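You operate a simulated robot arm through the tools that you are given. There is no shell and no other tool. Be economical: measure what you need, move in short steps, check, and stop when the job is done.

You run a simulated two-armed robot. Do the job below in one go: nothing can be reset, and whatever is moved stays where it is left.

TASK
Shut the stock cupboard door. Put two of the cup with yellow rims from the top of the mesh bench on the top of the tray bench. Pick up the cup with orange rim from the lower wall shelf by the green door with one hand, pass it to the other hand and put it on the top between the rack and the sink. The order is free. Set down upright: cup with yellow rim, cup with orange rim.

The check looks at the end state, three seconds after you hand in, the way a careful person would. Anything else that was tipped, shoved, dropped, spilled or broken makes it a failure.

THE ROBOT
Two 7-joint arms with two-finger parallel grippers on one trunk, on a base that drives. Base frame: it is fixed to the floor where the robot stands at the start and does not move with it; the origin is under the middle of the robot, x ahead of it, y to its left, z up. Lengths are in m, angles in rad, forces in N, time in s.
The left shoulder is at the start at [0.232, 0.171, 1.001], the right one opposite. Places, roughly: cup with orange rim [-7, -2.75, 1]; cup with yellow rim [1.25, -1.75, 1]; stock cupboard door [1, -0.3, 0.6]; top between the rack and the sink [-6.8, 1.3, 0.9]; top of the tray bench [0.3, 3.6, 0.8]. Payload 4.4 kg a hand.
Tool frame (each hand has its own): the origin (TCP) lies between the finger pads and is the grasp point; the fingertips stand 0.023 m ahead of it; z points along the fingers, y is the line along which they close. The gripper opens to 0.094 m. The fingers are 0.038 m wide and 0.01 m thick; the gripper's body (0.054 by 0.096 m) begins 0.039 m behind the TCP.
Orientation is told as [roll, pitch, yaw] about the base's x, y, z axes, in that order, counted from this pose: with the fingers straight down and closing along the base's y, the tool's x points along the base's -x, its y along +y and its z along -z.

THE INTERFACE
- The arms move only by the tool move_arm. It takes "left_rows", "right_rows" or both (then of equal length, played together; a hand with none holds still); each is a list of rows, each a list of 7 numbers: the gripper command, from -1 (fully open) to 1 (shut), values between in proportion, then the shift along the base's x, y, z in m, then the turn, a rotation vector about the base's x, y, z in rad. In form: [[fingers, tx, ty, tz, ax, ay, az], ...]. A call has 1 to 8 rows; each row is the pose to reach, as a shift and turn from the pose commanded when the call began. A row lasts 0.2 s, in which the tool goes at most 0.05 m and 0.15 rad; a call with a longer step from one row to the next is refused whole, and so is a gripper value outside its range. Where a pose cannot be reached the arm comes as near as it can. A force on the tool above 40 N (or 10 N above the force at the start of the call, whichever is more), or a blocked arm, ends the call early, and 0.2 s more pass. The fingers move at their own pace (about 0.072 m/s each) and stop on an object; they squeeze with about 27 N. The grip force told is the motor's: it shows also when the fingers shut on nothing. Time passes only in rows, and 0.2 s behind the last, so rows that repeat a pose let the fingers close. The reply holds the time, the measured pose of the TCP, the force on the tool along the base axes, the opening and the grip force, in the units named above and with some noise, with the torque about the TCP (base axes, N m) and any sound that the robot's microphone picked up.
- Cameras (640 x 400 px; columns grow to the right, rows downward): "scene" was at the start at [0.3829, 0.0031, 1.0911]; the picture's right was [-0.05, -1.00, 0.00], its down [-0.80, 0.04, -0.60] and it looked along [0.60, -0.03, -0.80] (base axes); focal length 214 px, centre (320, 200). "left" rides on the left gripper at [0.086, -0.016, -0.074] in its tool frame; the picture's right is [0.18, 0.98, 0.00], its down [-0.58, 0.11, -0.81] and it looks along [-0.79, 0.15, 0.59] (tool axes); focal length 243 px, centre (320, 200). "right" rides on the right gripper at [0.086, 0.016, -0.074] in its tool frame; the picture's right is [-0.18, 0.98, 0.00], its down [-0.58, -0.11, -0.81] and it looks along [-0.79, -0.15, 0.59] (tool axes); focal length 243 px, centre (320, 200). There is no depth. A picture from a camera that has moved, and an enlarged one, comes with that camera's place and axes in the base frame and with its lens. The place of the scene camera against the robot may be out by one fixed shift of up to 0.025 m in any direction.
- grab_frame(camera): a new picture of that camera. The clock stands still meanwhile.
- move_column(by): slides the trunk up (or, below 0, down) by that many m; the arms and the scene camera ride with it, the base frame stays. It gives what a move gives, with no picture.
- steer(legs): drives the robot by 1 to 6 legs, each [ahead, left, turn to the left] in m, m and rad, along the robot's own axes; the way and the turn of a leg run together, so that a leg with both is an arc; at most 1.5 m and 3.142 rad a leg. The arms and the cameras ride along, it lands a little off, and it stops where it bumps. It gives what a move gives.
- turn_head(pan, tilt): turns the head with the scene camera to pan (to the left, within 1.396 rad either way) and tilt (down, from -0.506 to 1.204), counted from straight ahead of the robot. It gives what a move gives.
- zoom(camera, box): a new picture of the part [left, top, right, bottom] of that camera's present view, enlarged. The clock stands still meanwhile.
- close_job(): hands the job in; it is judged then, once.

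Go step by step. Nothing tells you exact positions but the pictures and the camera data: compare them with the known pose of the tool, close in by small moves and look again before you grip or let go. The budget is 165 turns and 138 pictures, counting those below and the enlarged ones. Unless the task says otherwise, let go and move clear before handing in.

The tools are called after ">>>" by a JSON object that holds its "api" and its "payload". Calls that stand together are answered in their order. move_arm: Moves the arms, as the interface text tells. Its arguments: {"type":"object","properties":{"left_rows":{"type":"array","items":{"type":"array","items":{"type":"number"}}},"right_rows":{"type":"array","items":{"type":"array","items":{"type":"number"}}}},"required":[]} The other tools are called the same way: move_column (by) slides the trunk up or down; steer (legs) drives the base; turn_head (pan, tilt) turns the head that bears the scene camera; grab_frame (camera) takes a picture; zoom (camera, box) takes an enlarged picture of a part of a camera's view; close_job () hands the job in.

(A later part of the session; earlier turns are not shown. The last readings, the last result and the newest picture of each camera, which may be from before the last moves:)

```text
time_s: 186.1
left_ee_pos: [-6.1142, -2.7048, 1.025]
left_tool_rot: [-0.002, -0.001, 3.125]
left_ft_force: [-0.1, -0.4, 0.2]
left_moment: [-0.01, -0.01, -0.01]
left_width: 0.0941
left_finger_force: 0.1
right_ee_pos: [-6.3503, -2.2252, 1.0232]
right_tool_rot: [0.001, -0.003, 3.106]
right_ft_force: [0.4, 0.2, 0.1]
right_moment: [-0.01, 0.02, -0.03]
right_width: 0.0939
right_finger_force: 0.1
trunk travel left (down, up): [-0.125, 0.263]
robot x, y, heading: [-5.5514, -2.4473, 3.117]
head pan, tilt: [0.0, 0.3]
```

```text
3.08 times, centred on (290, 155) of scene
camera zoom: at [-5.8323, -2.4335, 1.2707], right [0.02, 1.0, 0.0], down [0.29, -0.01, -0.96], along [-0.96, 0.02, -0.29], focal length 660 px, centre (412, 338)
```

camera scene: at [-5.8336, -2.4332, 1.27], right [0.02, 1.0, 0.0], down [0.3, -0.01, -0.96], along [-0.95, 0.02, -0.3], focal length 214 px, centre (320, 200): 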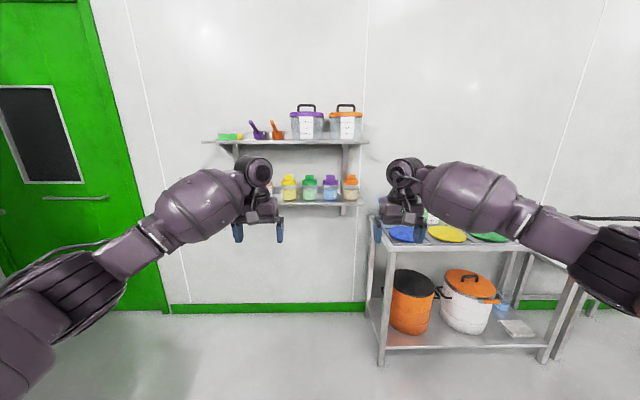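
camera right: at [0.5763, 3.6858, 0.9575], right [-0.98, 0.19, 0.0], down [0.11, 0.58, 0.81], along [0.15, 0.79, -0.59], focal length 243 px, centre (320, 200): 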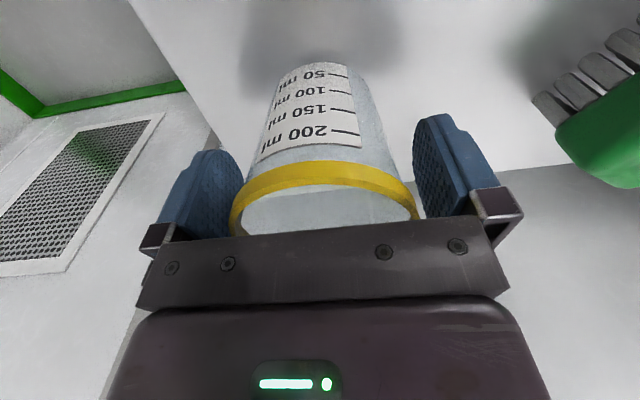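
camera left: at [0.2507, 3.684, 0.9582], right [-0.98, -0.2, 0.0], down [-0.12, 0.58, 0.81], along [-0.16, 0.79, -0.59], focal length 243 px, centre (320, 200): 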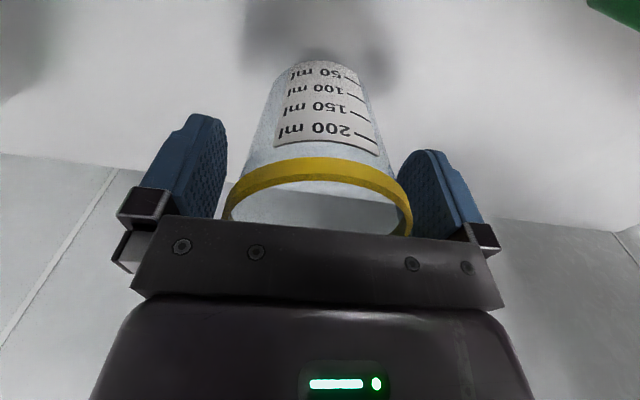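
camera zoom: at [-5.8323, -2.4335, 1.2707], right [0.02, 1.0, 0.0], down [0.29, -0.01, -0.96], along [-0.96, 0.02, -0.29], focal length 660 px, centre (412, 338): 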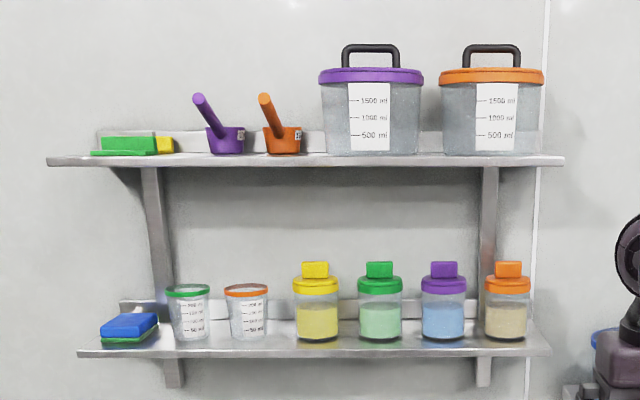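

The cup stands free enough for fingers on both sides: about 2.5 cm gap to the green cup and 4 cm to the yellow bottle. With the shelf above, I'll approach with the left hand tilted 45° forward, starting with pulling the right hand in and moving closer.

>>> {"api": "move_arm", "payload": {"right_rows": [[-1, 0.045, 0.0, 0, 0, 0, 0], [-1, 0.09, 0.0, 0, 0, 0, 0], [-1, 0.135, 0.0, 0, 0, 0, 0], [-1, 0.18, 0.0, 0, 0, 0, 0], [-1, 0.225, 0.0, 0, 0, 0, 0], [-1, 0.26, 0.0, 0, 0, 0, 0]]}}

>>> {"api": "steer", "payload": {"legs": [[0.35, 0.15, 0.025]]}}

>>> {"api": "move_arm", "payload": {"left_rows": [[-1, -0.03, 0, 0, 0, 0.13, 0], [-1, -0.06, 0, 0, 0, 0.26, 0], [-1, -0.09, 0, 0, 0, 0.39, 0], [-1, -0.12, 0, 0, 0, 0.52, 0], [-1, -0.15, 0, 0, 0, 0.65, 0], [-1, -0.17, 0, 0, 0, 0.785, 0], [-1, -0.17, 0, 0, 0, 0.785, 0]]}}

>>> {"api": "grab_frame", "payload": {"camera": "left"}}

>>> {"api": "grab_frame", "payload": {"camera": "scene"}}

```text
time_s: 187.5
left_ee_pos: [-6.1154, -2.7041, 1.024]
left_tool_rot: [0.0, -0.002, 3.127]
left_ft_force: [-0.5, -0.6, -0.3]
left_moment: [-0.03, -0.01, 0.0]
left_width: 0.0939
left_finger_force: 0.0
right_ee_pos: [-6.0885, -2.2225, 1.0212]
right_tool_rot: [0.001, 0.001, 3.107]
right_ft_force: [-0.2, 0.6, -0.1]
right_moment: [0.02, 0.03, 0.0]
right_width: 0.0937
right_finger_force: 0.0
trunk travel left (down, up): [-0.125, 0.263]
robot x, y, heading: [-5.5514, -2.4482, 3.12]
head pan, tilt: [0.0, 0.3]
```

```text
time_s: 189.9
left_ee_pos: [-6.4598, -2.8663, 1.0251]
left_tool_rot: [-0.001, 0.001, -3.13]
left_ft_force: [0.4, -0.9, -0.5]
left_moment: [-0.01, -0.02, 0.01]
left_width: 0.094
left_finger_force: 0.0
right_ee_pos: [-6.4445, -2.3847, 1.0199]
right_tool_rot: [0.0, 0.001, 3.135]
right_ft_force: [0.1, 0.8, -0.6]
right_moment: [-0.02, 0.01, 0.0]
right_width: 0.0939
right_finger_force: 0.2
trunk travel left (down, up): [-0.125, 0.263]
robot x, y, heading: [-5.9, -2.5936, -3.141]
head pan, tilt: [0.0, 0.3]
```

```text
time_s: 191.5
left_ee_pos: [-6.6286, -2.8657, 1.0235]
left_tool_rot: [-0.01, -0.787, -3.125]
left_ft_force: [0.1, 0.4, 1.4]
left_moment: [-0.01, -0.02, -0.01]
left_width: 0.094
left_finger_force: 0.1
right_ee_pos: [-6.4453, -2.384, 1.0207]
right_tool_rot: [0.0, -0.002, 3.135]
right_ft_force: [-1.2, -0.4, 0.4]
right_moment: [-0.01, -0.02, -0.03]
right_width: 0.0939
right_finger_force: 0.1
trunk travel left (down, up): [-0.125, 0.263]
robot x, y, heading: [-5.902, -2.5937, -3.142]
head pan, tilt: [0.0, 0.3]
```

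```text
83 pictures are left
camera left: at [-6.5154, -2.8498, 1.0143], right [0.14, -0.98, -0.14], down [0.16, -0.12, 0.98], along [-0.98, -0.16, 0.14], focal length 243 px, centre (320, 200)
```

left: 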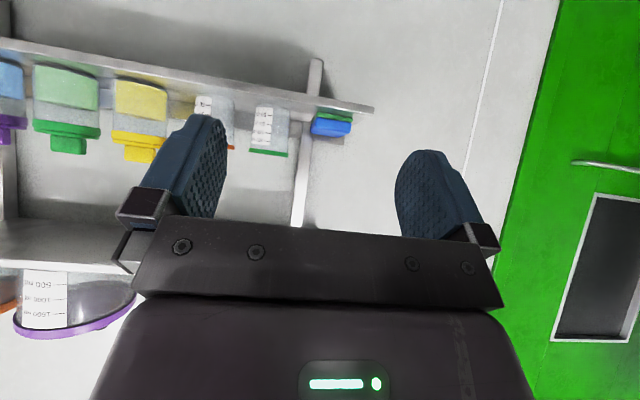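

```text
82 pictures are left
camera scene: at [-6.1829, -2.5879, 1.2701], right [0.0, 1.0, 0.0], down [0.3, 0.0, -0.96], along [-0.96, 0.0, -0.3], focal length 214 px, centre (320, 200)
```

scene: 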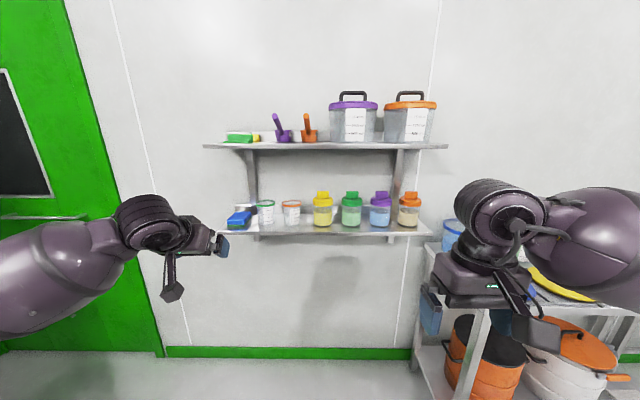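

The 45° tilt works, and two scene views put the cup rim at (-6.976, -2.70, 1.01) with the shelf at z≈0.92. I'll line the left hand up in front of it for a wrist view.

>>> {"api": "move_arm", "payload": {"left_rows": [[-1, -0.01, 0.045, 0, 0, 0, 0], [-1, -0.02, 0.09, 0, 0, 0, 0], [-1, -0.03, 0.135, 0, 0, 0, 0], [-1, -0.06, 0.165, 0, 0, 0, 0], [-1, -0.1, 0.165, 0.01, 0, 0, 0], [-1, -0.1, 0.165, 0.01, 0, 0, 0]]}}

>>> {"api": "grab_frame", "payload": {"camera": "left"}}

```text
time_s: 192.9
left_ee_pos: [-6.7285, -2.7021, 1.0361]
left_tool_rot: [-0.012, -0.787, -3.126]
left_ft_force: [0.4, -0.2, 0.2]
left_moment: [0.02, 0.0, -0.01]
left_width: 0.0944
left_finger_force: 0.0
right_ee_pos: [-6.4453, -2.3848, 1.0202]
right_tool_rot: [0.0, -0.001, 3.136]
right_ft_force: [-0.2, 0.4, -1.1]
right_moment: [-0.01, 0.01, -0.02]
right_width: 0.0941
right_finger_force: 0.0
trunk travel left (down, up): [-0.125, 0.263]
robot x, y, heading: [-5.906, -2.5941, -3.138]
head pan, tilt: [0.0, 0.3]
```

```text
81 pictures are left
camera left: at [-6.6152, -2.6853, 1.0269], right [0.14, -0.98, -0.14], down [0.16, -0.12, 0.98], along [-0.98, -0.16, 0.14], focal length 243 px, centre (320, 200)
```

left: 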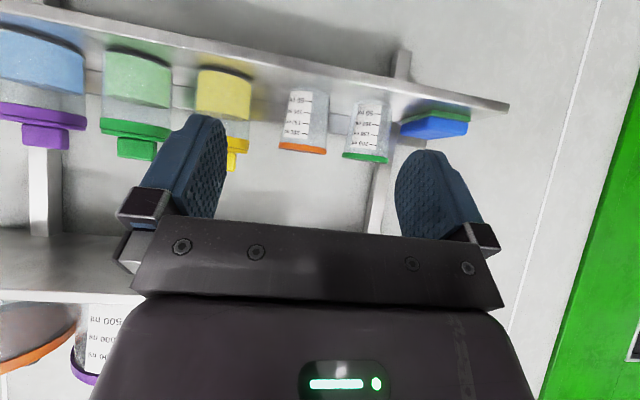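

The wrist view agrees (rim about (-6.976, -2.707, 1.006)). I'll close in to get a more precise lateral and depth fix.

>>> {"api": "move_arm", "payload": {"left_rows": [[-1, -0.04, -0.002, -0.01, 0, 0, 0], [-1, -0.08, -0.005, -0.025, 0, 0, 0], [-1, -0.12, -0.005, -0.04, 0, 0, 0], [-1, -0.12, -0.005, -0.04, 0, 0, 0]]}}

>>> {"api": "grab_frame", "payload": {"camera": "left"}}

>>> {"api": "zoom", "payload": {"camera": "scene", "box": [200, 120, 400, 260]}}

```text
time_s: 193.9
left_ee_pos: [-6.8509, -2.706, 0.9938]
left_tool_rot: [-0.013, -0.788, -3.126]
left_ft_force: [0.2, -0.1, -0.2]
left_moment: [0.02, 0.02, -0.01]
left_width: 0.0941
left_finger_force: 0.1
right_ee_pos: [-6.4439, -2.3847, 1.0212]
right_tool_rot: [0.0, -0.002, 3.136]
right_ft_force: [1.0, 0.2, -0.3]
right_moment: [0.04, 0.03, -0.01]
right_width: 0.0941
right_finger_force: 0.1
trunk travel left (down, up): [-0.125, 0.263]
robot x, y, heading: [-5.9009, -2.5938, -3.139]
head pan, tilt: [0.0, 0.3]
```

```text
80 pictures are left
camera left: at [-6.7367, -2.6901, 0.9845], right [0.14, -0.98, -0.14], down [0.16, -0.12, 0.98], along [-0.98, -0.16, 0.14], focal length 243 px, centre (320, 200)
```

left: 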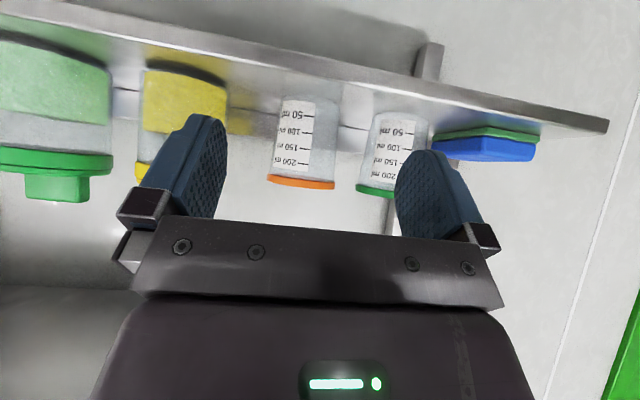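

```text
2.86 times, centred on (300, 190) of scene
camera zoom: at [-6.1827, -2.5881, 1.2702], right [0.0, 1.0, 0.0], down [0.3, 0.0, -0.96], along [-0.96, 0.0, -0.3], focal length 613 px, centre (377, 229)
```

zoom: 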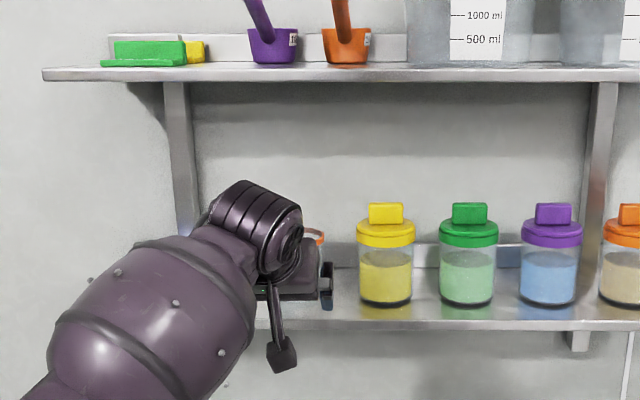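

Fix: cup axis at (-6.98, -2.708), rim z≈1.005, lateral alignment within 2 mm. Moving in horizontally with the fingers either side.

>>> {"api": "move_arm", "payload": {"left_rows": [[-1, -0.03, -0.002, -0.005, 0, 0, 0], [-1, -0.055, -0.002, -0.01, 0, 0, 0], [-1, -0.075, -0.002, -0.01, 0, 0, 0], [-1, -0.09, -0.002, -0.01, 0, 0, 0], [-1, -0.09, -0.002, -0.01, 0, 0, 0]]}}

>>> {"api": "grab_frame", "payload": {"camera": "left"}}

>>> {"api": "zoom", "payload": {"camera": "scene", "box": [200, 120, 400, 260]}}

```text
time_s: 195.1
left_ee_pos: [-6.9225, -2.7086, 0.9819]
left_tool_rot: [-0.012, -0.788, -3.125]
left_ft_force: [-0.5, -0.5, -0.1]
left_moment: [0.01, 0.02, -0.02]
left_width: 0.094
left_finger_force: 0.0
left hand out of reach, approached as far as the arm can: row 4, 5
right_ee_pos: [-6.4454, -2.3834, 1.0205]
right_tool_rot: [-0.001, -0.002, 3.135]
right_ft_force: [-0.1, -0.3, 0.1]
right_moment: [0.01, 0.01, 0.0]
right_width: 0.0941
right_finger_force: 0.0
trunk travel left (down, up): [-0.125, 0.263]
robot x, y, heading: [-5.9008, -2.5959, -3.137]
head pan, tilt: [0.0, 0.3]
```

```text
78 pictures are left
camera left: at [-6.8089, -2.6917, 0.973], right [0.14, -0.98, -0.14], down [0.16, -0.12, 0.98], along [-0.98, -0.16, 0.14], focal length 243 px, centre (320, 200)
```

left: 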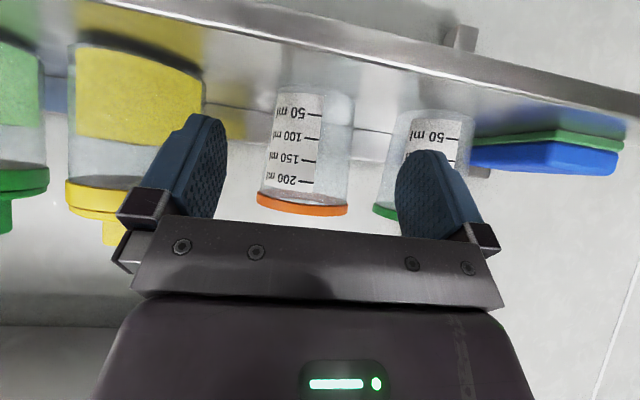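

```text
2.86 times, centred on (300, 190) of scene
camera zoom: at [-6.1828, -2.5878, 1.2701], right [0.0, 1.0, 0.0], down [0.3, 0.0, -0.96], along [-0.96, 0.0, -0.3], focal length 613 px, centre (377, 229)
```

zoom: 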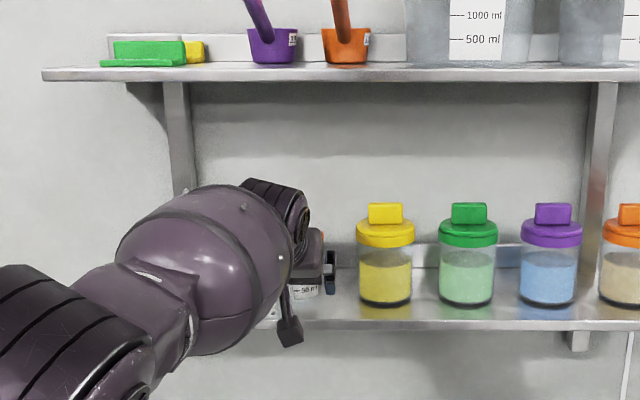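

I'm at the arm's reach limit, and the refined cup axis is (-6.995, -2.709). I'll back the hand off, move the base a bit closer, and come in again with the arm.

>>> {"api": "move_arm", "payload": {"left_rows": [[-1, 0.04, 0, 0, 0, 0, 0], [-1, 0.08, 0, 0, 0, 0, 0], [-1, 0.12, 0, 0, 0, 0, 0], [-1, 0.16, 0, 0, 0, 0, 0], [-1, 0.2, 0, 0, 0, 0, 0]]}}

>>> {"api": "steer", "payload": {"legs": [[0.14, 0, 0]]}}

>>> {"api": "grab_frame", "payload": {"camera": "left"}}

```text
time_s: 196.3
left_ee_pos: [-6.723, -2.7095, 0.9835]
left_tool_rot: [-0.012, -0.788, -3.125]
left_ft_force: [-0.6, 0.8, 0.3]
left_moment: [-0.01, -0.04, 0.03]
left_width: 0.0939
left_finger_force: 0.1
right_ee_pos: [-6.4443, -2.3845, 1.021]
right_tool_rot: [0.0, -0.001, 3.134]
right_ft_force: [0.2, 0.5, 0.6]
right_moment: [0.02, 0.04, 0.01]
right_width: 0.0943
right_finger_force: 0.1
trunk travel left (down, up): [-0.125, 0.263]
robot x, y, heading: [-5.9019, -2.5953, -3.142]
head pan, tilt: [0.0, 0.3]
```

```text
time_s: 197.7
left_ee_pos: [-6.8631, -2.7104, 0.9825]
left_tool_rot: [-0.012, -0.786, -3.124]
left_ft_force: [0.3, -0.7, 0.4]
left_moment: [0.0, 0.0, -0.02]
left_width: 0.0941
left_finger_force: 0.0
right_ee_pos: [-6.5848, -2.3852, 1.0205]
right_tool_rot: [0.001, 0.002, 3.137]
right_ft_force: [-1.1, 0.0, -0.4]
right_moment: [-0.01, -0.01, -0.04]
right_width: 0.0941
right_finger_force: 0.0
trunk travel left (down, up): [-0.125, 0.263]
robot x, y, heading: [-6.041, -2.592, -3.139]
head pan, tilt: [0.0, 0.3]
```

```text
76 pictures are left
camera left: at [-6.7501, -2.6931, 0.9728], right [0.14, -0.98, -0.14], down [0.16, -0.12, 0.98], along [-0.98, -0.16, 0.14], focal length 243 px, centre (320, 200)
```

left: 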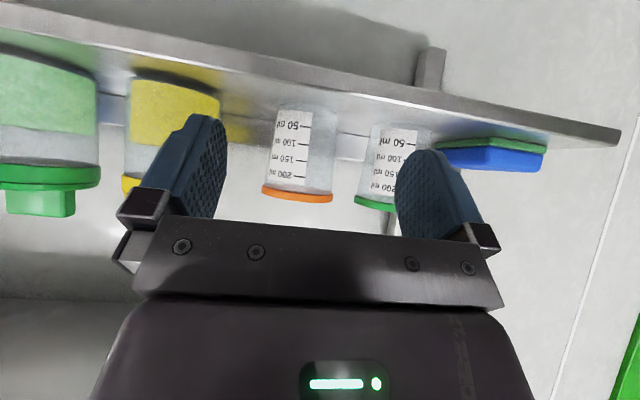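

Aligned within 2 mm. Advancing to straddle the cup.

>>> {"api": "move_arm", "payload": {"left_rows": [[-1, -0.03, 0.0015, 0, 0, 0, 0], [-1, -0.055, 0.0015, 0, 0, 0, 0], [-1, -0.08, 0.0015, 0, 0, 0, 0], [-1, -0.095, 0.0015, 0.0, 0, 0, 0], [-1, -0.095, 0.0015, 0.0, 0, 0, 0]]}}

>>> {"api": "grab_frame", "payload": {"camera": "left"}}

```text
time_s: 198.9
left_ee_pos: [-6.9579, -2.7098, 0.9821]
left_tool_rot: [-0.012, -0.785, -3.125]
left_ft_force: [0.6, 0.5, 0.2]
left_moment: [0.03, -0.01, 0.02]
left_width: 0.0938
left_finger_force: 0.1
right_ee_pos: [-6.5841, -2.3842, 1.019]
right_tool_rot: [0.0, -0.002, 3.134]
right_ft_force: [-0.5, -1.3, 0.0]
right_moment: [-0.01, 0.0, -0.02]
right_width: 0.0941
right_finger_force: 0.0
trunk travel left (down, up): [-0.125, 0.263]
robot x, y, heading: [-6.0449, -2.5937, -3.139]
head pan, tilt: [0.0, 0.3]
```

```text
75 pictures are left
camera left: at [-6.8447, -2.6922, 0.9721], right [0.14, -0.98, -0.14], down [0.16, -0.12, 0.98], along [-0.98, -0.16, 0.14], focal length 243 px, centre (320, 200)
```

left: 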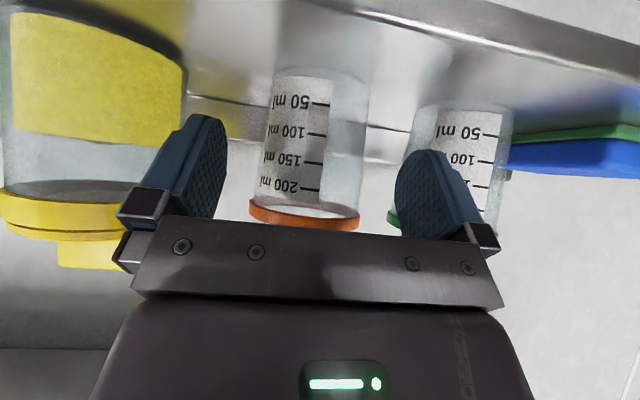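

The green cup's rim is close to the outer finger, so I'll narrow the opening to about 0.085 m before the last 2.5 cm.

>>> {"api": "move_arm", "payload": {"left_rows": [[-0.81, 0, 0.001, 0, 0, 0, 0], [-0.81, 0, 0.001, 0, 0, 0, 0], [-0.81, -0.01, 0.001, 0, 0, 0, 0], [-0.81, -0.02, 0.001, 0.0, 0, 0, 0], [-0.81, -0.026, 0.001, 0.0, 0, 0, 0], [-0.81, -0.026, 0.001, 0.0, 0, 0, 0]]}}

>>> {"api": "grab_frame", "payload": {"camera": "left"}}

```text
time_s: 200.3
left_ee_pos: [-6.9847, -2.7064, 0.9818]
left_tool_rot: [-0.012, -0.786, -3.126]
left_ft_force: [-0.2, -0.5, -1.2]
left_moment: [0.0, 0.0, 0.01]
left_width: 0.0852
left_finger_force: 0.0
right_ee_pos: [-6.5854, -2.3848, 1.0208]
right_tool_rot: [0.001, -0.001, 3.136]
right_ft_force: [0.2, 0.4, 0.5]
right_moment: [0.01, 0.05, 0.02]
right_width: 0.0938
right_finger_force: 0.0
trunk travel left (down, up): [-0.125, 0.263]
robot x, y, heading: [-6.0403, -2.5926, -3.145]
head pan, tilt: [0.0, 0.3]
```

```text
74 pictures are left
camera left: at [-6.871, -2.6901, 0.9726], right [0.14, -0.98, -0.14], down [0.16, -0.12, 0.98], along [-0.98, -0.16, 0.14], focal length 243 px, centre (320, 200)
```

left: 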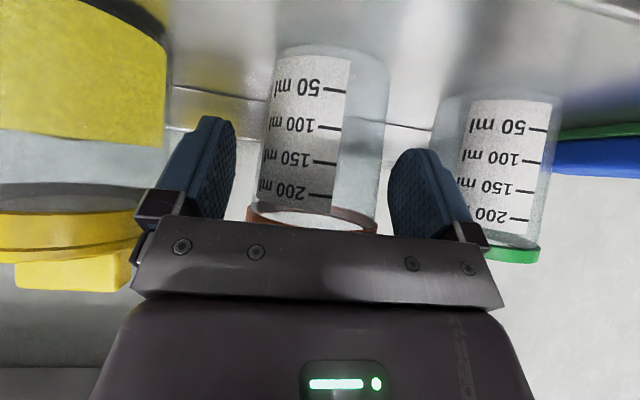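

The fingers are around the cup with no contact. Closing and lifting slightly.

>>> {"api": "move_arm", "payload": {"left_rows": [[-0.4, 0, -0.001, 0, 0, 0, 0], [0.2, 0, -0.001, 0, 0, 0, 0], [1, 0, -0.001, 0, 0, 0, 0], [1, 0, -0.001, 0.0, 0, 0, 0], [1, 0, -0.001, 0.015, 0, 0, 0], [1, 0, -0.001, 0.03, 0, 0, 0], [1, 0, -0.001, 0.03, 0, 0, 0]]}}

>>> {"api": "grab_frame", "payload": {"camera": "left"}}

```text
time_s: 201.9
left_ee_pos: [-6.9847, -2.7081, 1.0121]
left_tool_rot: [-0.012, -0.785, -3.128]
left_ft_force: [-0.1, 0.9, -0.7]
left_moment: [-0.04, -0.01, 0.0]
left_width: 0.0695
left_finger_force: 27.1
right_ee_pos: [-6.5851, -2.3845, 1.0193]
right_tool_rot: [0.001, 0.001, 3.137]
right_ft_force: [-0.3, -0.2, -0.4]
right_moment: [0.01, 0.0, -0.03]
right_width: 0.0941
right_finger_force: 0.0
trunk travel left (down, up): [-0.125, 0.263]
robot x, y, heading: [-6.0422, -2.5963, -3.14]
head pan, tilt: [0.0, 0.3]
```

```text
73 pictures are left
camera left: at [-6.8711, -2.6916, 1.0026], right [0.14, -0.98, -0.14], down [0.16, -0.12, 0.98], along [-0.98, -0.16, 0.14], focal length 243 px, centre (320, 200)
```

left: 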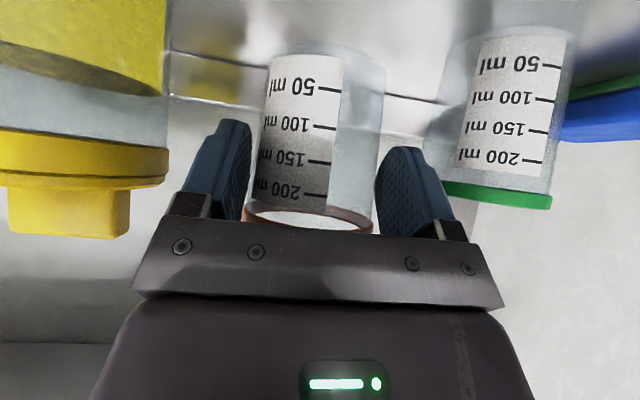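

The cup is held and lifted. Pulling it straight out from the shelf.

>>> {"api": "move_arm", "payload": {"left_rows": [[1, 0.03, 0, 0.005, 0, 0, 0], [1, 0.07, 0, 0.01, 0, 0, 0], [1, 0.11, 0, 0.01, 0, 0, 0], [1, 0.15, 0, 0.01, 0, 0, 0], [1, 0.19, 0, 0.01, 0, 0, 0], [1, 0.23, 0, 0.01, 0, 0, 0]]}}

>>> {"api": "steer", "payload": {"legs": [[-0.7, 0, 0]]}}

>>> {"api": "turn_head", "payload": {"pan": 0, "tilt": 0.5}}

>>> {"api": "grab_frame", "payload": {"camera": "scene"}}

>>> {"api": "grab_frame", "payload": {"camera": "left"}}

```text
time_s: 203.3
left_ee_pos: [-6.7537, -2.7078, 1.0213]
left_tool_rot: [-0.012, -0.788, -3.125]
left_ft_force: [-0.2, 0.2, -0.3]
left_moment: [0.02, 0.0, -0.03]
left_width: 0.0695
left_finger_force: 26.8
right_ee_pos: [-6.585, -2.3844, 1.022]
right_tool_rot: [0.0, -0.001, 3.135]
right_ft_force: [0.6, 0.6, -0.2]
right_moment: [0.0, 0.05, 0.02]
right_width: 0.0942
right_finger_force: 0.2
trunk travel left (down, up): [-0.125, 0.263]
robot x, y, heading: [-6.0409, -2.5925, -3.139]
head pan, tilt: [0.0, 0.3]
```

```text
time_s: 207.1
left_ee_pos: [-6.0681, -2.7061, 1.0221]
left_tool_rot: [-0.011, -0.784, -3.127]
left_ft_force: [-0.3, -0.4, -0.2]
left_moment: [-0.02, -0.03, -0.01]
left_width: 0.0685
left_finger_force: 27.4
right_ee_pos: [-5.8956, -2.3823, 1.0201]
right_tool_rot: [0.0, -0.003, 3.131]
right_ft_force: [0.7, -0.2, -0.6]
right_moment: [0.01, 0.01, 0.0]
right_width: 0.0939
right_finger_force: 0.0
trunk travel left (down, up): [-0.125, 0.263]
robot x, y, heading: [-5.3557, -2.5923, -3.139]
head pan, tilt: [0.0, 0.3]
```

```text
time_s: 207.8
left_ee_pos: [-6.0671, -2.704, 1.021]
left_tool_rot: [-0.011, -0.785, -3.128]
left_ft_force: [-0.4, -0.3, -0.3]
left_moment: [-0.03, -0.03, 0.02]
left_width: 0.0687
left_finger_force: 27.0
right_ee_pos: [-5.8967, -2.3823, 1.02]
right_tool_rot: [0.0, 0.001, 3.134]
right_ft_force: [0.4, 0.1, 0.2]
right_moment: [-0.01, -0.04, 0.02]
right_width: 0.0938
right_finger_force: 0.0
trunk travel left (down, up): [-0.125, 0.263]
robot x, y, heading: [-5.354, -2.5943, -3.139]
head pan, tilt: [0.0, 0.499]
```

```text
72 pictures are left
camera scene: at [-5.633, -2.5866, 1.2517], right [0.0, 1.0, 0.0], down [0.48, 0.0, -0.88], along [-0.88, 0.0, -0.48], focal length 214 px, centre (320, 200)
```

scene: 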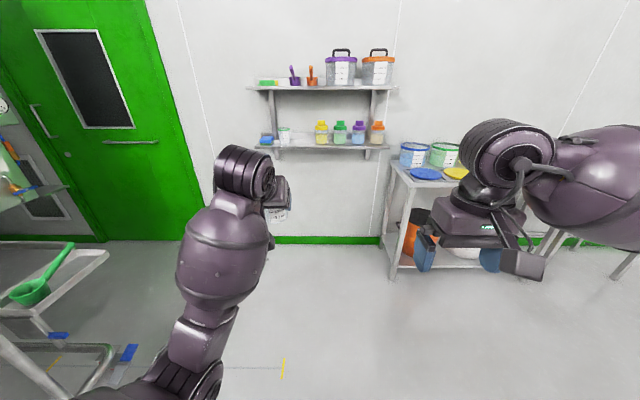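

```text
71 pictures are left
camera left: at [-5.9539, -2.6886, 1.0124], right [0.14, -0.98, -0.14], down [0.16, -0.12, 0.98], along [-0.98, -0.15, 0.14], focal length 243 px, centre (320, 200)
```

left: 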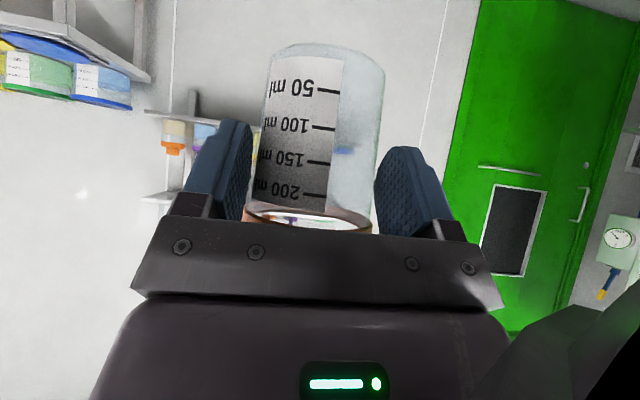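

The cup is out, upright, with its rim at z≈1.044. For the pass, I'll bring it to the robot's centre line and turn the right hand 90° with its camera outward, so it can pinch the far wall from above, away from the left gripper.

>>> {"api": "move_arm", "payload": {"left_rows": [[1, 0, 0.03, 0, 0, 0, 0], [1, 0, 0.06, 0, 0, 0, 0], [1, 0, 0.09, 0, 0, 0, 0], [1, 0, 0.105, 0, 0, 0, 0], [1, 0, 0.105, 0, 0, 0, 0], [1, 0, 0.105, 0, 0, 0, 0], [1, 0, 0.105, 0, 0, 0, 0], [1, 0, 0.105, 0, 0, 0, 0]], "right_rows": [[-1, 0, 0.03, 0.04, 0, 0, 0.14], [-1, 0, 0.05, 0.08, 0, 0, 0.28], [-1, 0, 0.06, 0.12, 0, 0, 0.42], [-1, -0.02, 0.06, 0.16, 0, 0, 0.56], [-1, -0.04, 0.06, 0.18, 0, 0, 0.7], [-1, -0.06, 0.06, 0.18, 0, 0, 0.84], [-1, -0.08, 0.06, 0.18, 0, 0, 0.98], [-1, -0.1, 0.06, 0.18, 0, 0, 1.12]]}}

>>> {"api": "move_arm", "payload": {"right_rows": [[0, -0.03, 0, 0, 0, 0, 0.14], [0, -0.06, 0, 0, 0, 0, 0.28], [0, -0.09, 0, 0, 0, 0, 0.42], [0, -0.11, 0, 0, 0, 0, 0.45], [0, -0.13, 0, 0, 0, 0, 0.45]]}}

>>> {"api": "grab_frame", "payload": {"camera": "right"}}

>>> {"api": "grab_frame", "payload": {"camera": "scene"}}

```text
time_s: 209.6
left_ee_pos: [-6.0667, -2.6007, 1.0212]
left_tool_rot: [-0.011, -0.786, -3.128]
left_ft_force: [0.2, 0.2, -0.7]
left_moment: [0.05, 0.0, 0.0]
left_width: 0.0685
left_finger_force: 27.1
right_ee_pos: [-5.9401, -2.3769, 1.1879]
right_tool_rot: [0.001, -0.002, -2.036]
right_ft_force: [-0.3, -0.2, 0.6]
right_moment: [-0.03, 0.0, 0.02]
right_width: 0.0943
right_finger_force: 0.2
right hand out of reach, approached as far as the arm can: row 7, 8
trunk travel left (down, up): [-0.125, 0.263]
robot x, y, heading: [-5.3556, -2.5928, -3.144]
head pan, tilt: [0.0, 0.499]
```

```text
time_s: 210.8
left_ee_pos: [-6.0673, -2.601, 1.0215]
left_tool_rot: [-0.014, -0.786, -3.125]
left_ft_force: [0.2, -0.4, -0.3]
left_moment: [0.01, -0.02, 0.01]
left_width: 0.0685
left_finger_force: 27.0
right_ee_pos: [-5.8701, -2.4928, 1.1652]
right_tool_rot: [0.0, -0.003, -1.584]
right_ft_force: [0.0, 0.4, 0.2]
right_moment: [0.02, 0.0, -0.01]
right_width: 0.0468
right_finger_force: 0.1
right hand out of reach, approached as far as the arm can: row 1, 2, 3, 4, 5
trunk travel left (down, up): [-0.125, 0.263]
robot x, y, heading: [-5.3529, -2.5922, -3.137]
head pan, tilt: [0.0, 0.499]
```

```text
70 pictures are left
camera right: at [-5.8542, -2.4051, 1.2392], right [0.98, -0.2, 0.0], down [-0.12, -0.58, 0.81], along [-0.16, -0.79, -0.59], focal length 243 px, centre (320, 200)
```

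right: 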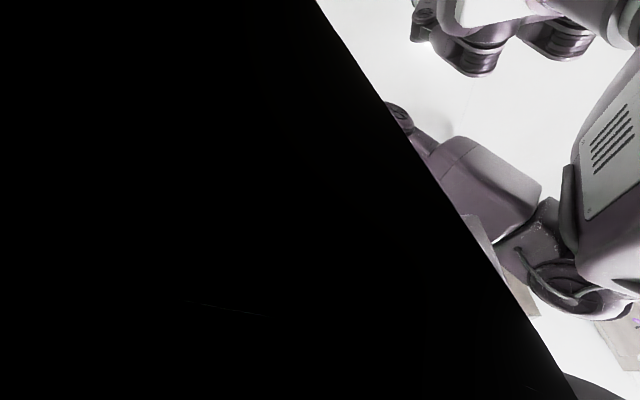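

```text
69 pictures are left
camera scene: at [-5.6329, -2.5864, 1.2517], right [0.0, 1.0, 0.0], down [0.48, 0.0, -0.88], along [-0.88, 0.0, -0.48], focal length 214 px, centre (320, 200)
```

scene: 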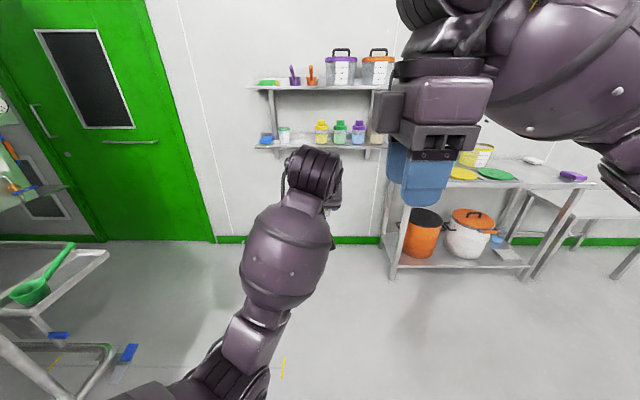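

That full 90° turn is at the right arm's limit. A 45° turn, pinching the far-right part of the wall, should be easier, so I'll unwind, move out to the right and forward.

>>> {"api": "move_arm", "payload": {"right_rows": [[0, 0, 0.03, 0, 0, 0, -0.13], [0, 0, 0.06, 0, 0, 0, -0.26], [0, -0.01, 0.09, 0, 0, 0, -0.39], [0, -0.04, 0.1, 0, 0, 0, -0.52], [0, -0.08, 0.1, 0, 0, 0, -0.65], [0, -0.12, 0.1, 0, 0, 0, -0.785], [0, -0.16, 0.1, 0, 0, 0, -0.785], [0, -0.2, 0.1, 0, 0, 0, -0.785]]}}

>>> {"api": "grab_frame", "payload": {"camera": "right"}}

>>> {"api": "grab_frame", "payload": {"camera": "scene"}}

```text
time_s: 212.6
left_ee_pos: [-6.0674, -2.6001, 1.0206]
left_tool_rot: [-0.012, -0.784, -3.128]
left_ft_force: [-0.1, 0.2, -0.7]
left_moment: [0.0, -0.03, 0.0]
left_width: 0.0681
left_finger_force: 26.4
right_ee_pos: [-6.0801, -2.3892, 1.1615]
right_tool_rot: [0.003, 0.0, -2.367]
right_ft_force: [-0.2, 0.4, 0.1]
right_moment: [-0.02, -0.02, -0.02]
right_width: 0.0471
right_finger_force: 0.1
trunk travel left (down, up): [-0.125, 0.263]
robot x, y, heading: [-5.3557, -2.5945, -3.139]
head pan, tilt: [0.0, 0.499]
```

```text
68 pictures are left
camera right: at [-6.0064, -2.3392, 1.2351], right [0.56, -0.83, 0.0], down [-0.49, -0.33, 0.81], along [-0.67, -0.45, -0.59], focal length 243 px, centre (320, 200)
```

right: 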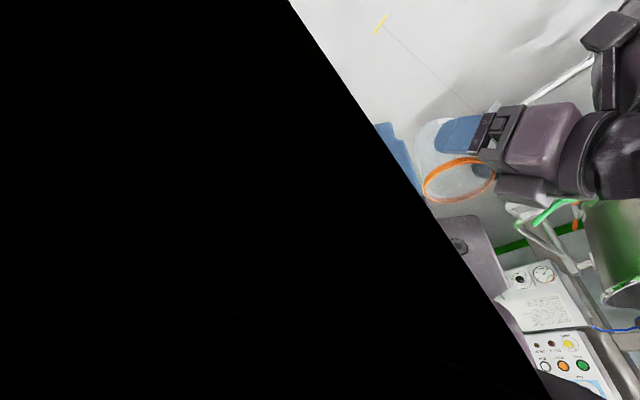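

```text
67 pictures are left
camera scene: at [-5.6337, -2.5869, 1.2513], right [0.0, 1.0, 0.0], down [0.48, 0.0, -0.88], along [-0.88, 0.0, -0.48], focal length 214 px, centre (320, 200)
```

scene: 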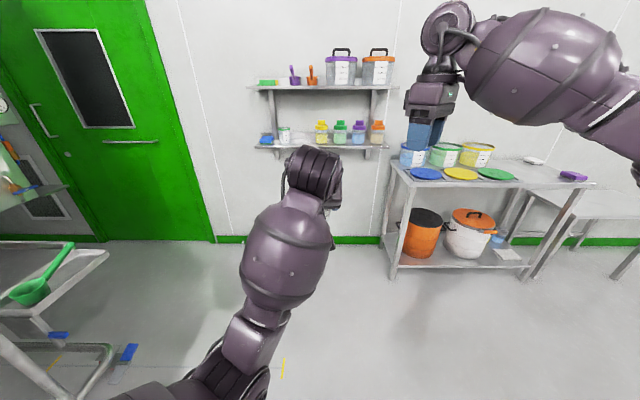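

The right camera is mostly blocked by something dark, so I'll check the right hand from the scene camera before going on.

>>> {"api": "zoom", "payload": {"camera": "scene", "box": [250, 0, 640, 240]}}

```text
1.64 times, centred on (445, 120) of scene
camera zoom: at [-5.6337, -2.5869, 1.2513], right [0.0, 1.0, 0.0], down [0.48, 0.0, -0.88], along [-0.88, 0.0, -0.48], focal length 352 px, centre (115, 331)
```

zoom: 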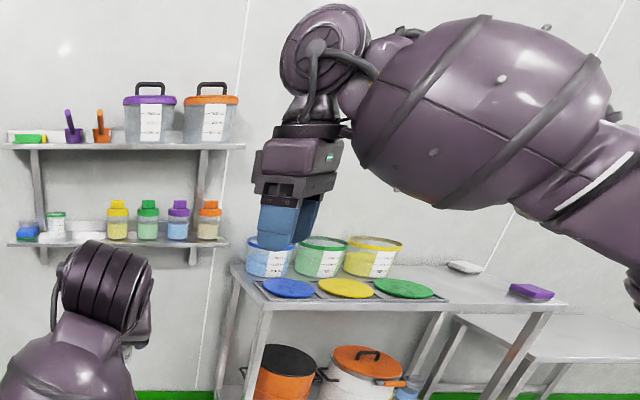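

The forearm is just covering that camera, and the hand itself is fine. Both tool poses are known, so I'll move the right hand above the far-right wall of the cup and check with scene and left cameras.

>>> {"api": "move_arm", "payload": {"right_rows": [[0, -0.028, -0.02, 0, 0, 0, 0], [0, -0.028, -0.065, 0, 0, 0, 0], [0, -0.028, -0.11, 0, -0.04, -0.04, 0], [0, -0.028, -0.15, 0, -0.085, -0.085, 0], [0, -0.028, -0.186, 0, -0.085, -0.085, 0], [0, -0.028, -0.186, -0.04, -0.085, -0.085, 0], [0, -0.028, -0.186, -0.06, -0.085, -0.085, 0], [0, -0.028, -0.186, -0.06, -0.085, -0.085, 0]]}}

>>> {"api": "grab_frame", "payload": {"camera": "left"}}

>>> {"api": "grab_frame", "payload": {"camera": "right"}}

>>> {"api": "zoom", "payload": {"camera": "scene", "box": [230, 60, 470, 210]}}

```text
time_s: 214.4
left_ee_pos: [-6.0668, -2.5989, 1.0214]
left_tool_rot: [-0.012, -0.788, -3.129]
left_ft_force: [-0.5, 1.3, -1.2]
left_moment: [0.0, -0.02, -0.03]
left_width: 0.0679
left_finger_force: 27.3
right_ee_pos: [-6.1089, -2.5741, 1.0997]
right_tool_rot: [0.12, 0.0, -2.366]
right_ft_force: [0.2, 0.2, -1.6]
right_moment: [0.03, -0.01, -0.02]
right_width: 0.0471
right_finger_force: 0.1
right hand out of reach, approached as far as the arm can: row 1
trunk travel left (down, up): [-0.125, 0.263]
robot x, y, heading: [-5.356, -2.5931, -3.146]
head pan, tilt: [0.0, 0.499]
```

```text
65 pictures are left
camera left: at [-5.9533, -2.5837, 1.0127], right [0.14, -0.98, -0.14], down [0.16, -0.12, 0.98], along [-0.98, -0.15, 0.14], focal length 243 px, centre (320, 200)
```

left: 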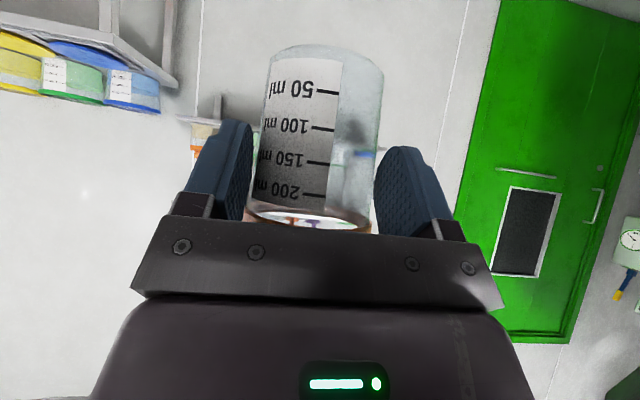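

```text
64 pictures are left
camera right: at [-6.0414, -2.5179, 1.1764], right [0.55, -0.83, 0.12], down [-0.56, -0.26, 0.79], along [-0.62, -0.5, -0.61], focal length 243 px, centre (320, 200)
```

right: 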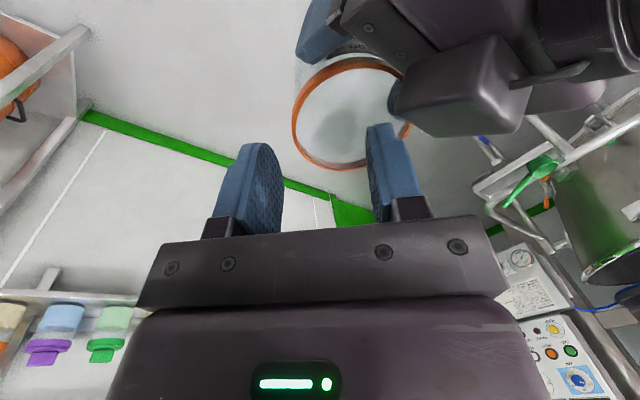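

```text
2.67 times, centred on (350, 135) of scene
camera zoom: at [-5.6329, -2.5865, 1.2517], right [0.0, 1.0, 0.0], down [0.48, 0.0, -0.88], along [-0.88, 0.0, -0.48], focal length 572 px, centre (240, 373)
```

zoom: 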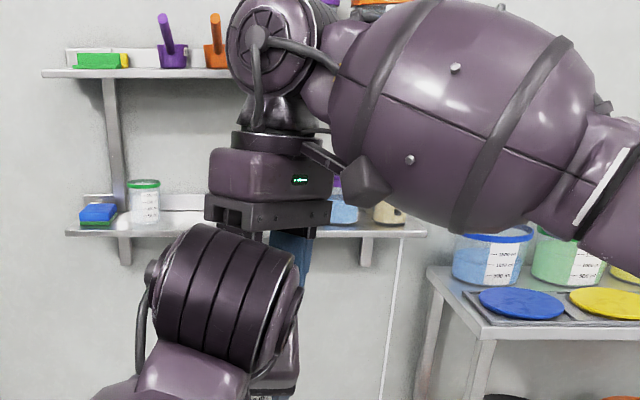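

The right camera is clear now: rim centre is at (-6.09, -2.597), so the target wall point is about (-6.1135, -2.570). I'll narrow the fingers, correct 6 mm outward, and lower so one finger goes inside and one outside.

>>> {"api": "move_arm", "payload": {"right_rows": [[0.36, -0.0045, 0.0045, 0, 0, 0, 0], [0.36, -0.0045, 0.0045, -0.01, 0, 0, 0], [0.36, -0.0045, 0.0045, -0.02, 0, 0, 0], [0.36, -0.0045, 0.0045, -0.03, 0, 0, 0], [0.36, -0.0045, 0.0045, -0.03, 0, 0, 0]]}}

>>> {"api": "grab_frame", "payload": {"camera": "right"}}

```text
time_s: 215.6
left_ee_pos: [-6.0666, -2.6013, 1.0227]
left_tool_rot: [-0.012, -0.786, -3.128]
left_ft_force: [0.6, 0.8, -3.0]
left_moment: [-0.06, -0.04, 0.04]
left_width: 0.0679
left_finger_force: 27.1
right_ee_pos: [-6.1132, -2.5692, 1.071]
right_tool_rot: [0.119, 0.001, -2.366]
right_ft_force: [-1.3, 0.1, 1.6]
right_moment: [0.0, -0.04, -0.04]
right_width: 0.0298
right_finger_force: 0.0
trunk travel left (down, up): [-0.125, 0.263]
robot x, y, heading: [-5.356, -2.5923, -3.139]
head pan, tilt: [0.0, 0.499]
```

```text
62 pictures are left
camera right: at [-6.0457, -2.5134, 1.1466], right [0.55, -0.83, 0.12], down [-0.56, -0.26, 0.79], along [-0.62, -0.5, -0.6], focal length 243 px, centre (320, 200)
```

right: 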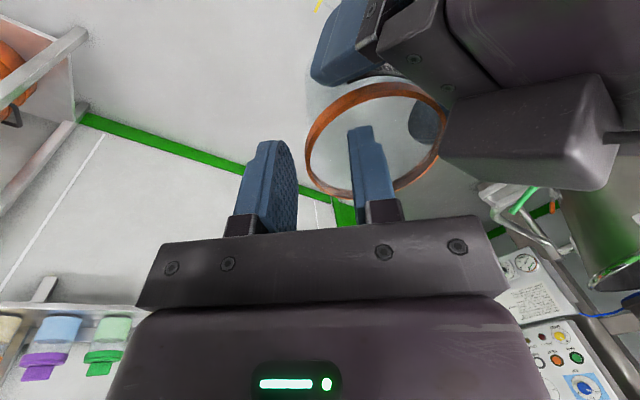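

The inner finger is over the opening and the outer is outside. Continuing down.

>>> {"api": "move_arm", "payload": {"right_rows": [[0.36, -0.002, 0.0, -0.008, 0, 0, 0], [0.36, -0.002, 0.0, -0.016, 0, 0, 0], [0.36, -0.002, 0.0, -0.024, 0, 0, 0], [0.36, -0.002, 0.0, -0.03, 0, 0, 0], [0.36, -0.002, 0.0, -0.03, 0, 0, 0]]}}

>>> {"api": "grab_frame", "payload": {"camera": "right"}}

>>> {"api": "grab_frame", "payload": {"camera": "left"}}

```text
time_s: 216.8
left_ee_pos: [-6.0666, -2.5989, 1.0204]
left_tool_rot: [-0.008, -0.783, -3.13]
left_ft_force: [12.8, 1.6, -31.3]
left_moment: [-0.86, -0.53, -0.31]
left_width: 0.0658
left_finger_force: 27.3
right_ee_pos: [-6.1152, -2.5703, 1.0426]
right_tool_rot: [0.12, -0.004, -2.367]
right_ft_force: [-13.0, -1.9, 30.8]
right_moment: [-0.09, -0.72, -0.14]
right_width: 0.0288
right_finger_force: 0.1
trunk travel left (down, up): [-0.125, 0.263]
robot x, y, heading: [-5.3573, -2.5947, -3.144]
head pan, tilt: [0.0, 0.499]
```

```text
61 pictures are left
camera right: at [-6.0481, -2.5142, 1.1177], right [0.55, -0.83, 0.12], down [-0.56, -0.26, 0.79], along [-0.62, -0.5, -0.6], focal length 243 px, centre (320, 200)
```

right: 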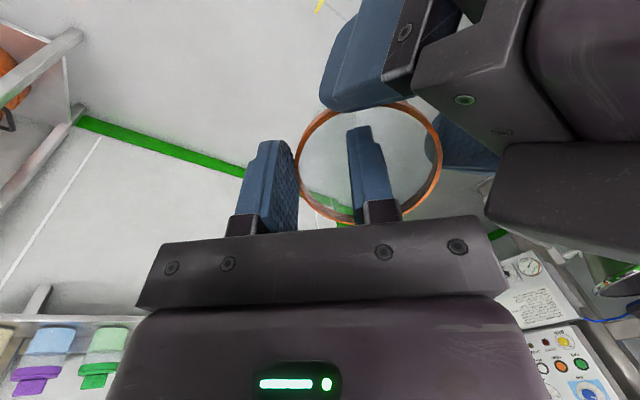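

```text
60 pictures are left
camera left: at [-5.9528, -2.5836, 1.0116], right [0.13, -0.98, -0.14], down [0.16, -0.11, 0.98], along [-0.98, -0.15, 0.14], focal length 243 px, centre (320, 200)
```

left: 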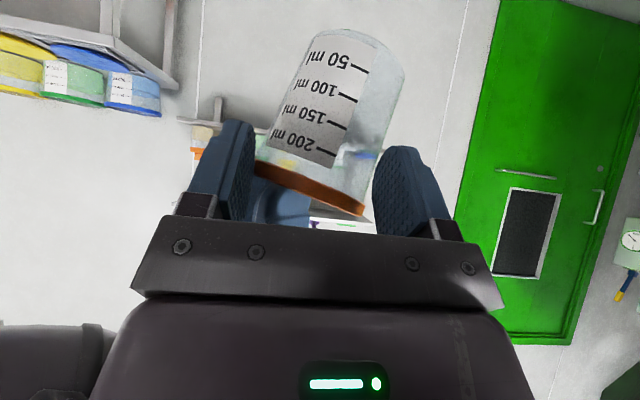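

Contact at 31 N: the cup doesn't let a finger inside, and it tilted slightly in the left grip. Raising the right hand at once.

>>> {"api": "move_arm", "payload": {"right_rows": [[0.36, -0.0, 0.0, 0.02, 0, 0, 0], [0.36, -0.0, 0.0, 0.04, 0, 0, 0], [0.36, -0.0, 0.0, 0.06, 0, 0, 0], [0.36, -0.02, 0.03, 0.08, 0, 0, 0], [0.36, -0.02, 0.07, 0.09, 0, 0, 0], [0.36, -0.02, 0.11, 0.1, 0, 0, 0], [0.36, -0.02, 0.14, 0.1, 0, 0, 0]]}}

>>> {"api": "grab_frame", "payload": {"camera": "left"}}

>>> {"api": "grab_frame", "payload": {"camera": "right"}}

```text
time_s: 218.4
left_ee_pos: [-6.0685, -2.6027, 1.0232]
left_tool_rot: [-0.011, -0.788, -3.127]
left_ft_force: [0.9, -0.3, -0.2]
left_moment: [-0.04, -0.05, 0.0]
left_width: 0.0596
left_finger_force: 27.0
right_ee_pos: [-6.1118, -2.4411, 1.1418]
right_tool_rot: [0.121, 0.001, -2.37]
right_ft_force: [0.6, -0.7, 2.0]
right_moment: [-0.01, -0.03, 0.04]
right_width: 0.0304
right_finger_force: 0.2
right hand out of reach, approached as far as the arm can: row 5, 6, 7
trunk travel left (down, up): [-0.125, 0.263]
robot x, y, heading: [-5.3574, -2.5929, -3.143]
head pan, tilt: [0.0, 0.499]
```

```text
59 pictures are left
camera left: at [-5.9532, -2.5849, 1.013], right [0.14, -0.98, -0.14], down [0.16, -0.12, 0.98], along [-0.98, -0.16, 0.14], focal length 243 px, centre (320, 200)
```

left: 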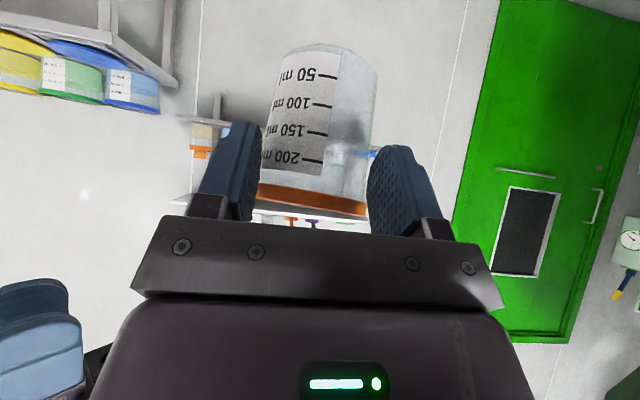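

```text
58 pictures are left
camera right: at [-6.0448, -2.3853, 1.2165], right [0.55, -0.83, 0.12], down [-0.56, -0.26, 0.79], along [-0.62, -0.5, -0.6], focal length 243 px, centre (320, 200)
```

right: 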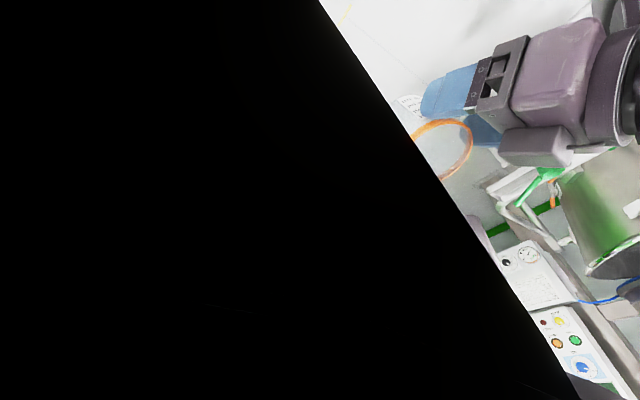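

The cup has slid forward in the left fingers (opening 0.060) but is still held: axis about (-6.103, -2.602), rim z≈1.035. Its front half is now free, so the right hand can straddle the rim sideways from above, tilted away from the left gripper. I'll untwist the right hand first.

>>> {"api": "move_arm", "payload": {"right_rows": [[-0.5, 0, 0.01, 0.01, 0.085, 0.085, 0], [-1, 0, 0.02, 0.02, 0.085, 0.085, 0]]}}

>>> {"api": "move_arm", "payload": {"right_rows": [[-1, 0, 0, 0, 0, 0, -0.13], [-1, 0, 0, 0, 0, 0, -0.26], [-1, 0, 0, 0.0, 0, 0, -0.39], [-1, 0, 0, 0.0, 0, 0, -0.52], [-1, 0, 0, 0.0, 0, 0, -0.65], [-1, 0, 0, 0.0, 0, 0, -0.772], [-1, 0, 0, 0.0, 0, 0, -0.772]]}}

>>> {"api": "grab_frame", "payload": {"camera": "right"}}

```text
time_s: 219.0
left_ee_pos: [-6.0674, -2.5995, 1.0206]
left_tool_rot: [-0.012, -0.786, -3.129]
left_ft_force: [-0.3, -0.1, 0.0]
left_moment: [0.01, -0.04, 0.04]
left_width: 0.0595
left_finger_force: 27.0
right_ee_pos: [-6.1043, -2.423, 1.1596]
right_tool_rot: [-0.001, -0.003, -2.37]
right_ft_force: [-0.3, -0.6, -0.4]
right_moment: [-0.03, 0.0, -0.02]
right_width: 0.094
right_finger_force: 0.1
right hand out of reach, approached as far as the arm can: row 1, 2
trunk travel left (down, up): [-0.125, 0.263]
robot x, y, heading: [-5.3558, -2.5921, -3.14]
head pan, tilt: [0.0, 0.499]
```

```text
time_s: 220.6
left_ee_pos: [-6.0682, -2.6011, 1.0222]
left_tool_rot: [-0.012, -0.784, -3.128]
left_ft_force: [0.4, -0.5, -0.7]
left_moment: [-0.01, -0.06, 0.01]
left_width: 0.0592
left_finger_force: 26.4
right_ee_pos: [-6.103, -2.4231, 1.1574]
right_tool_rot: [-0.001, 0.0, -3.14]
right_ft_force: [0.1, 1.0, 0.7]
right_moment: [-0.01, -0.05, -0.02]
right_width: 0.094
right_finger_force: 0.0
trunk travel left (down, up): [-0.125, 0.263]
robot x, y, heading: [-5.3573, -2.5965, -3.141]
head pan, tilt: [0.0, 0.499]
```

```text
57 pictures are left
camera right: at [-6.0173, -2.4389, 1.232], right [-0.18, -0.98, 0.0], down [-0.58, 0.11, 0.81], along [-0.79, 0.15, -0.59], focal length 243 px, centre (320, 200)
```

right: 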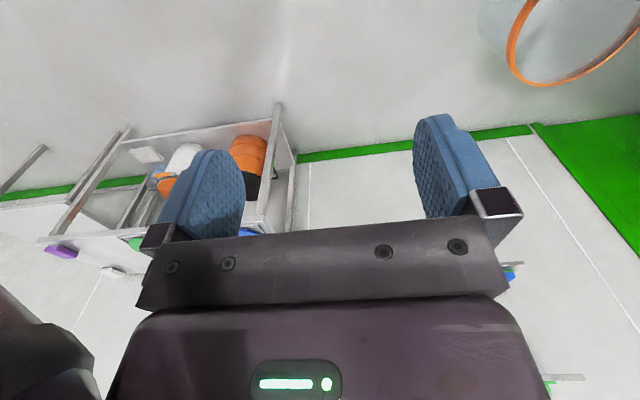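

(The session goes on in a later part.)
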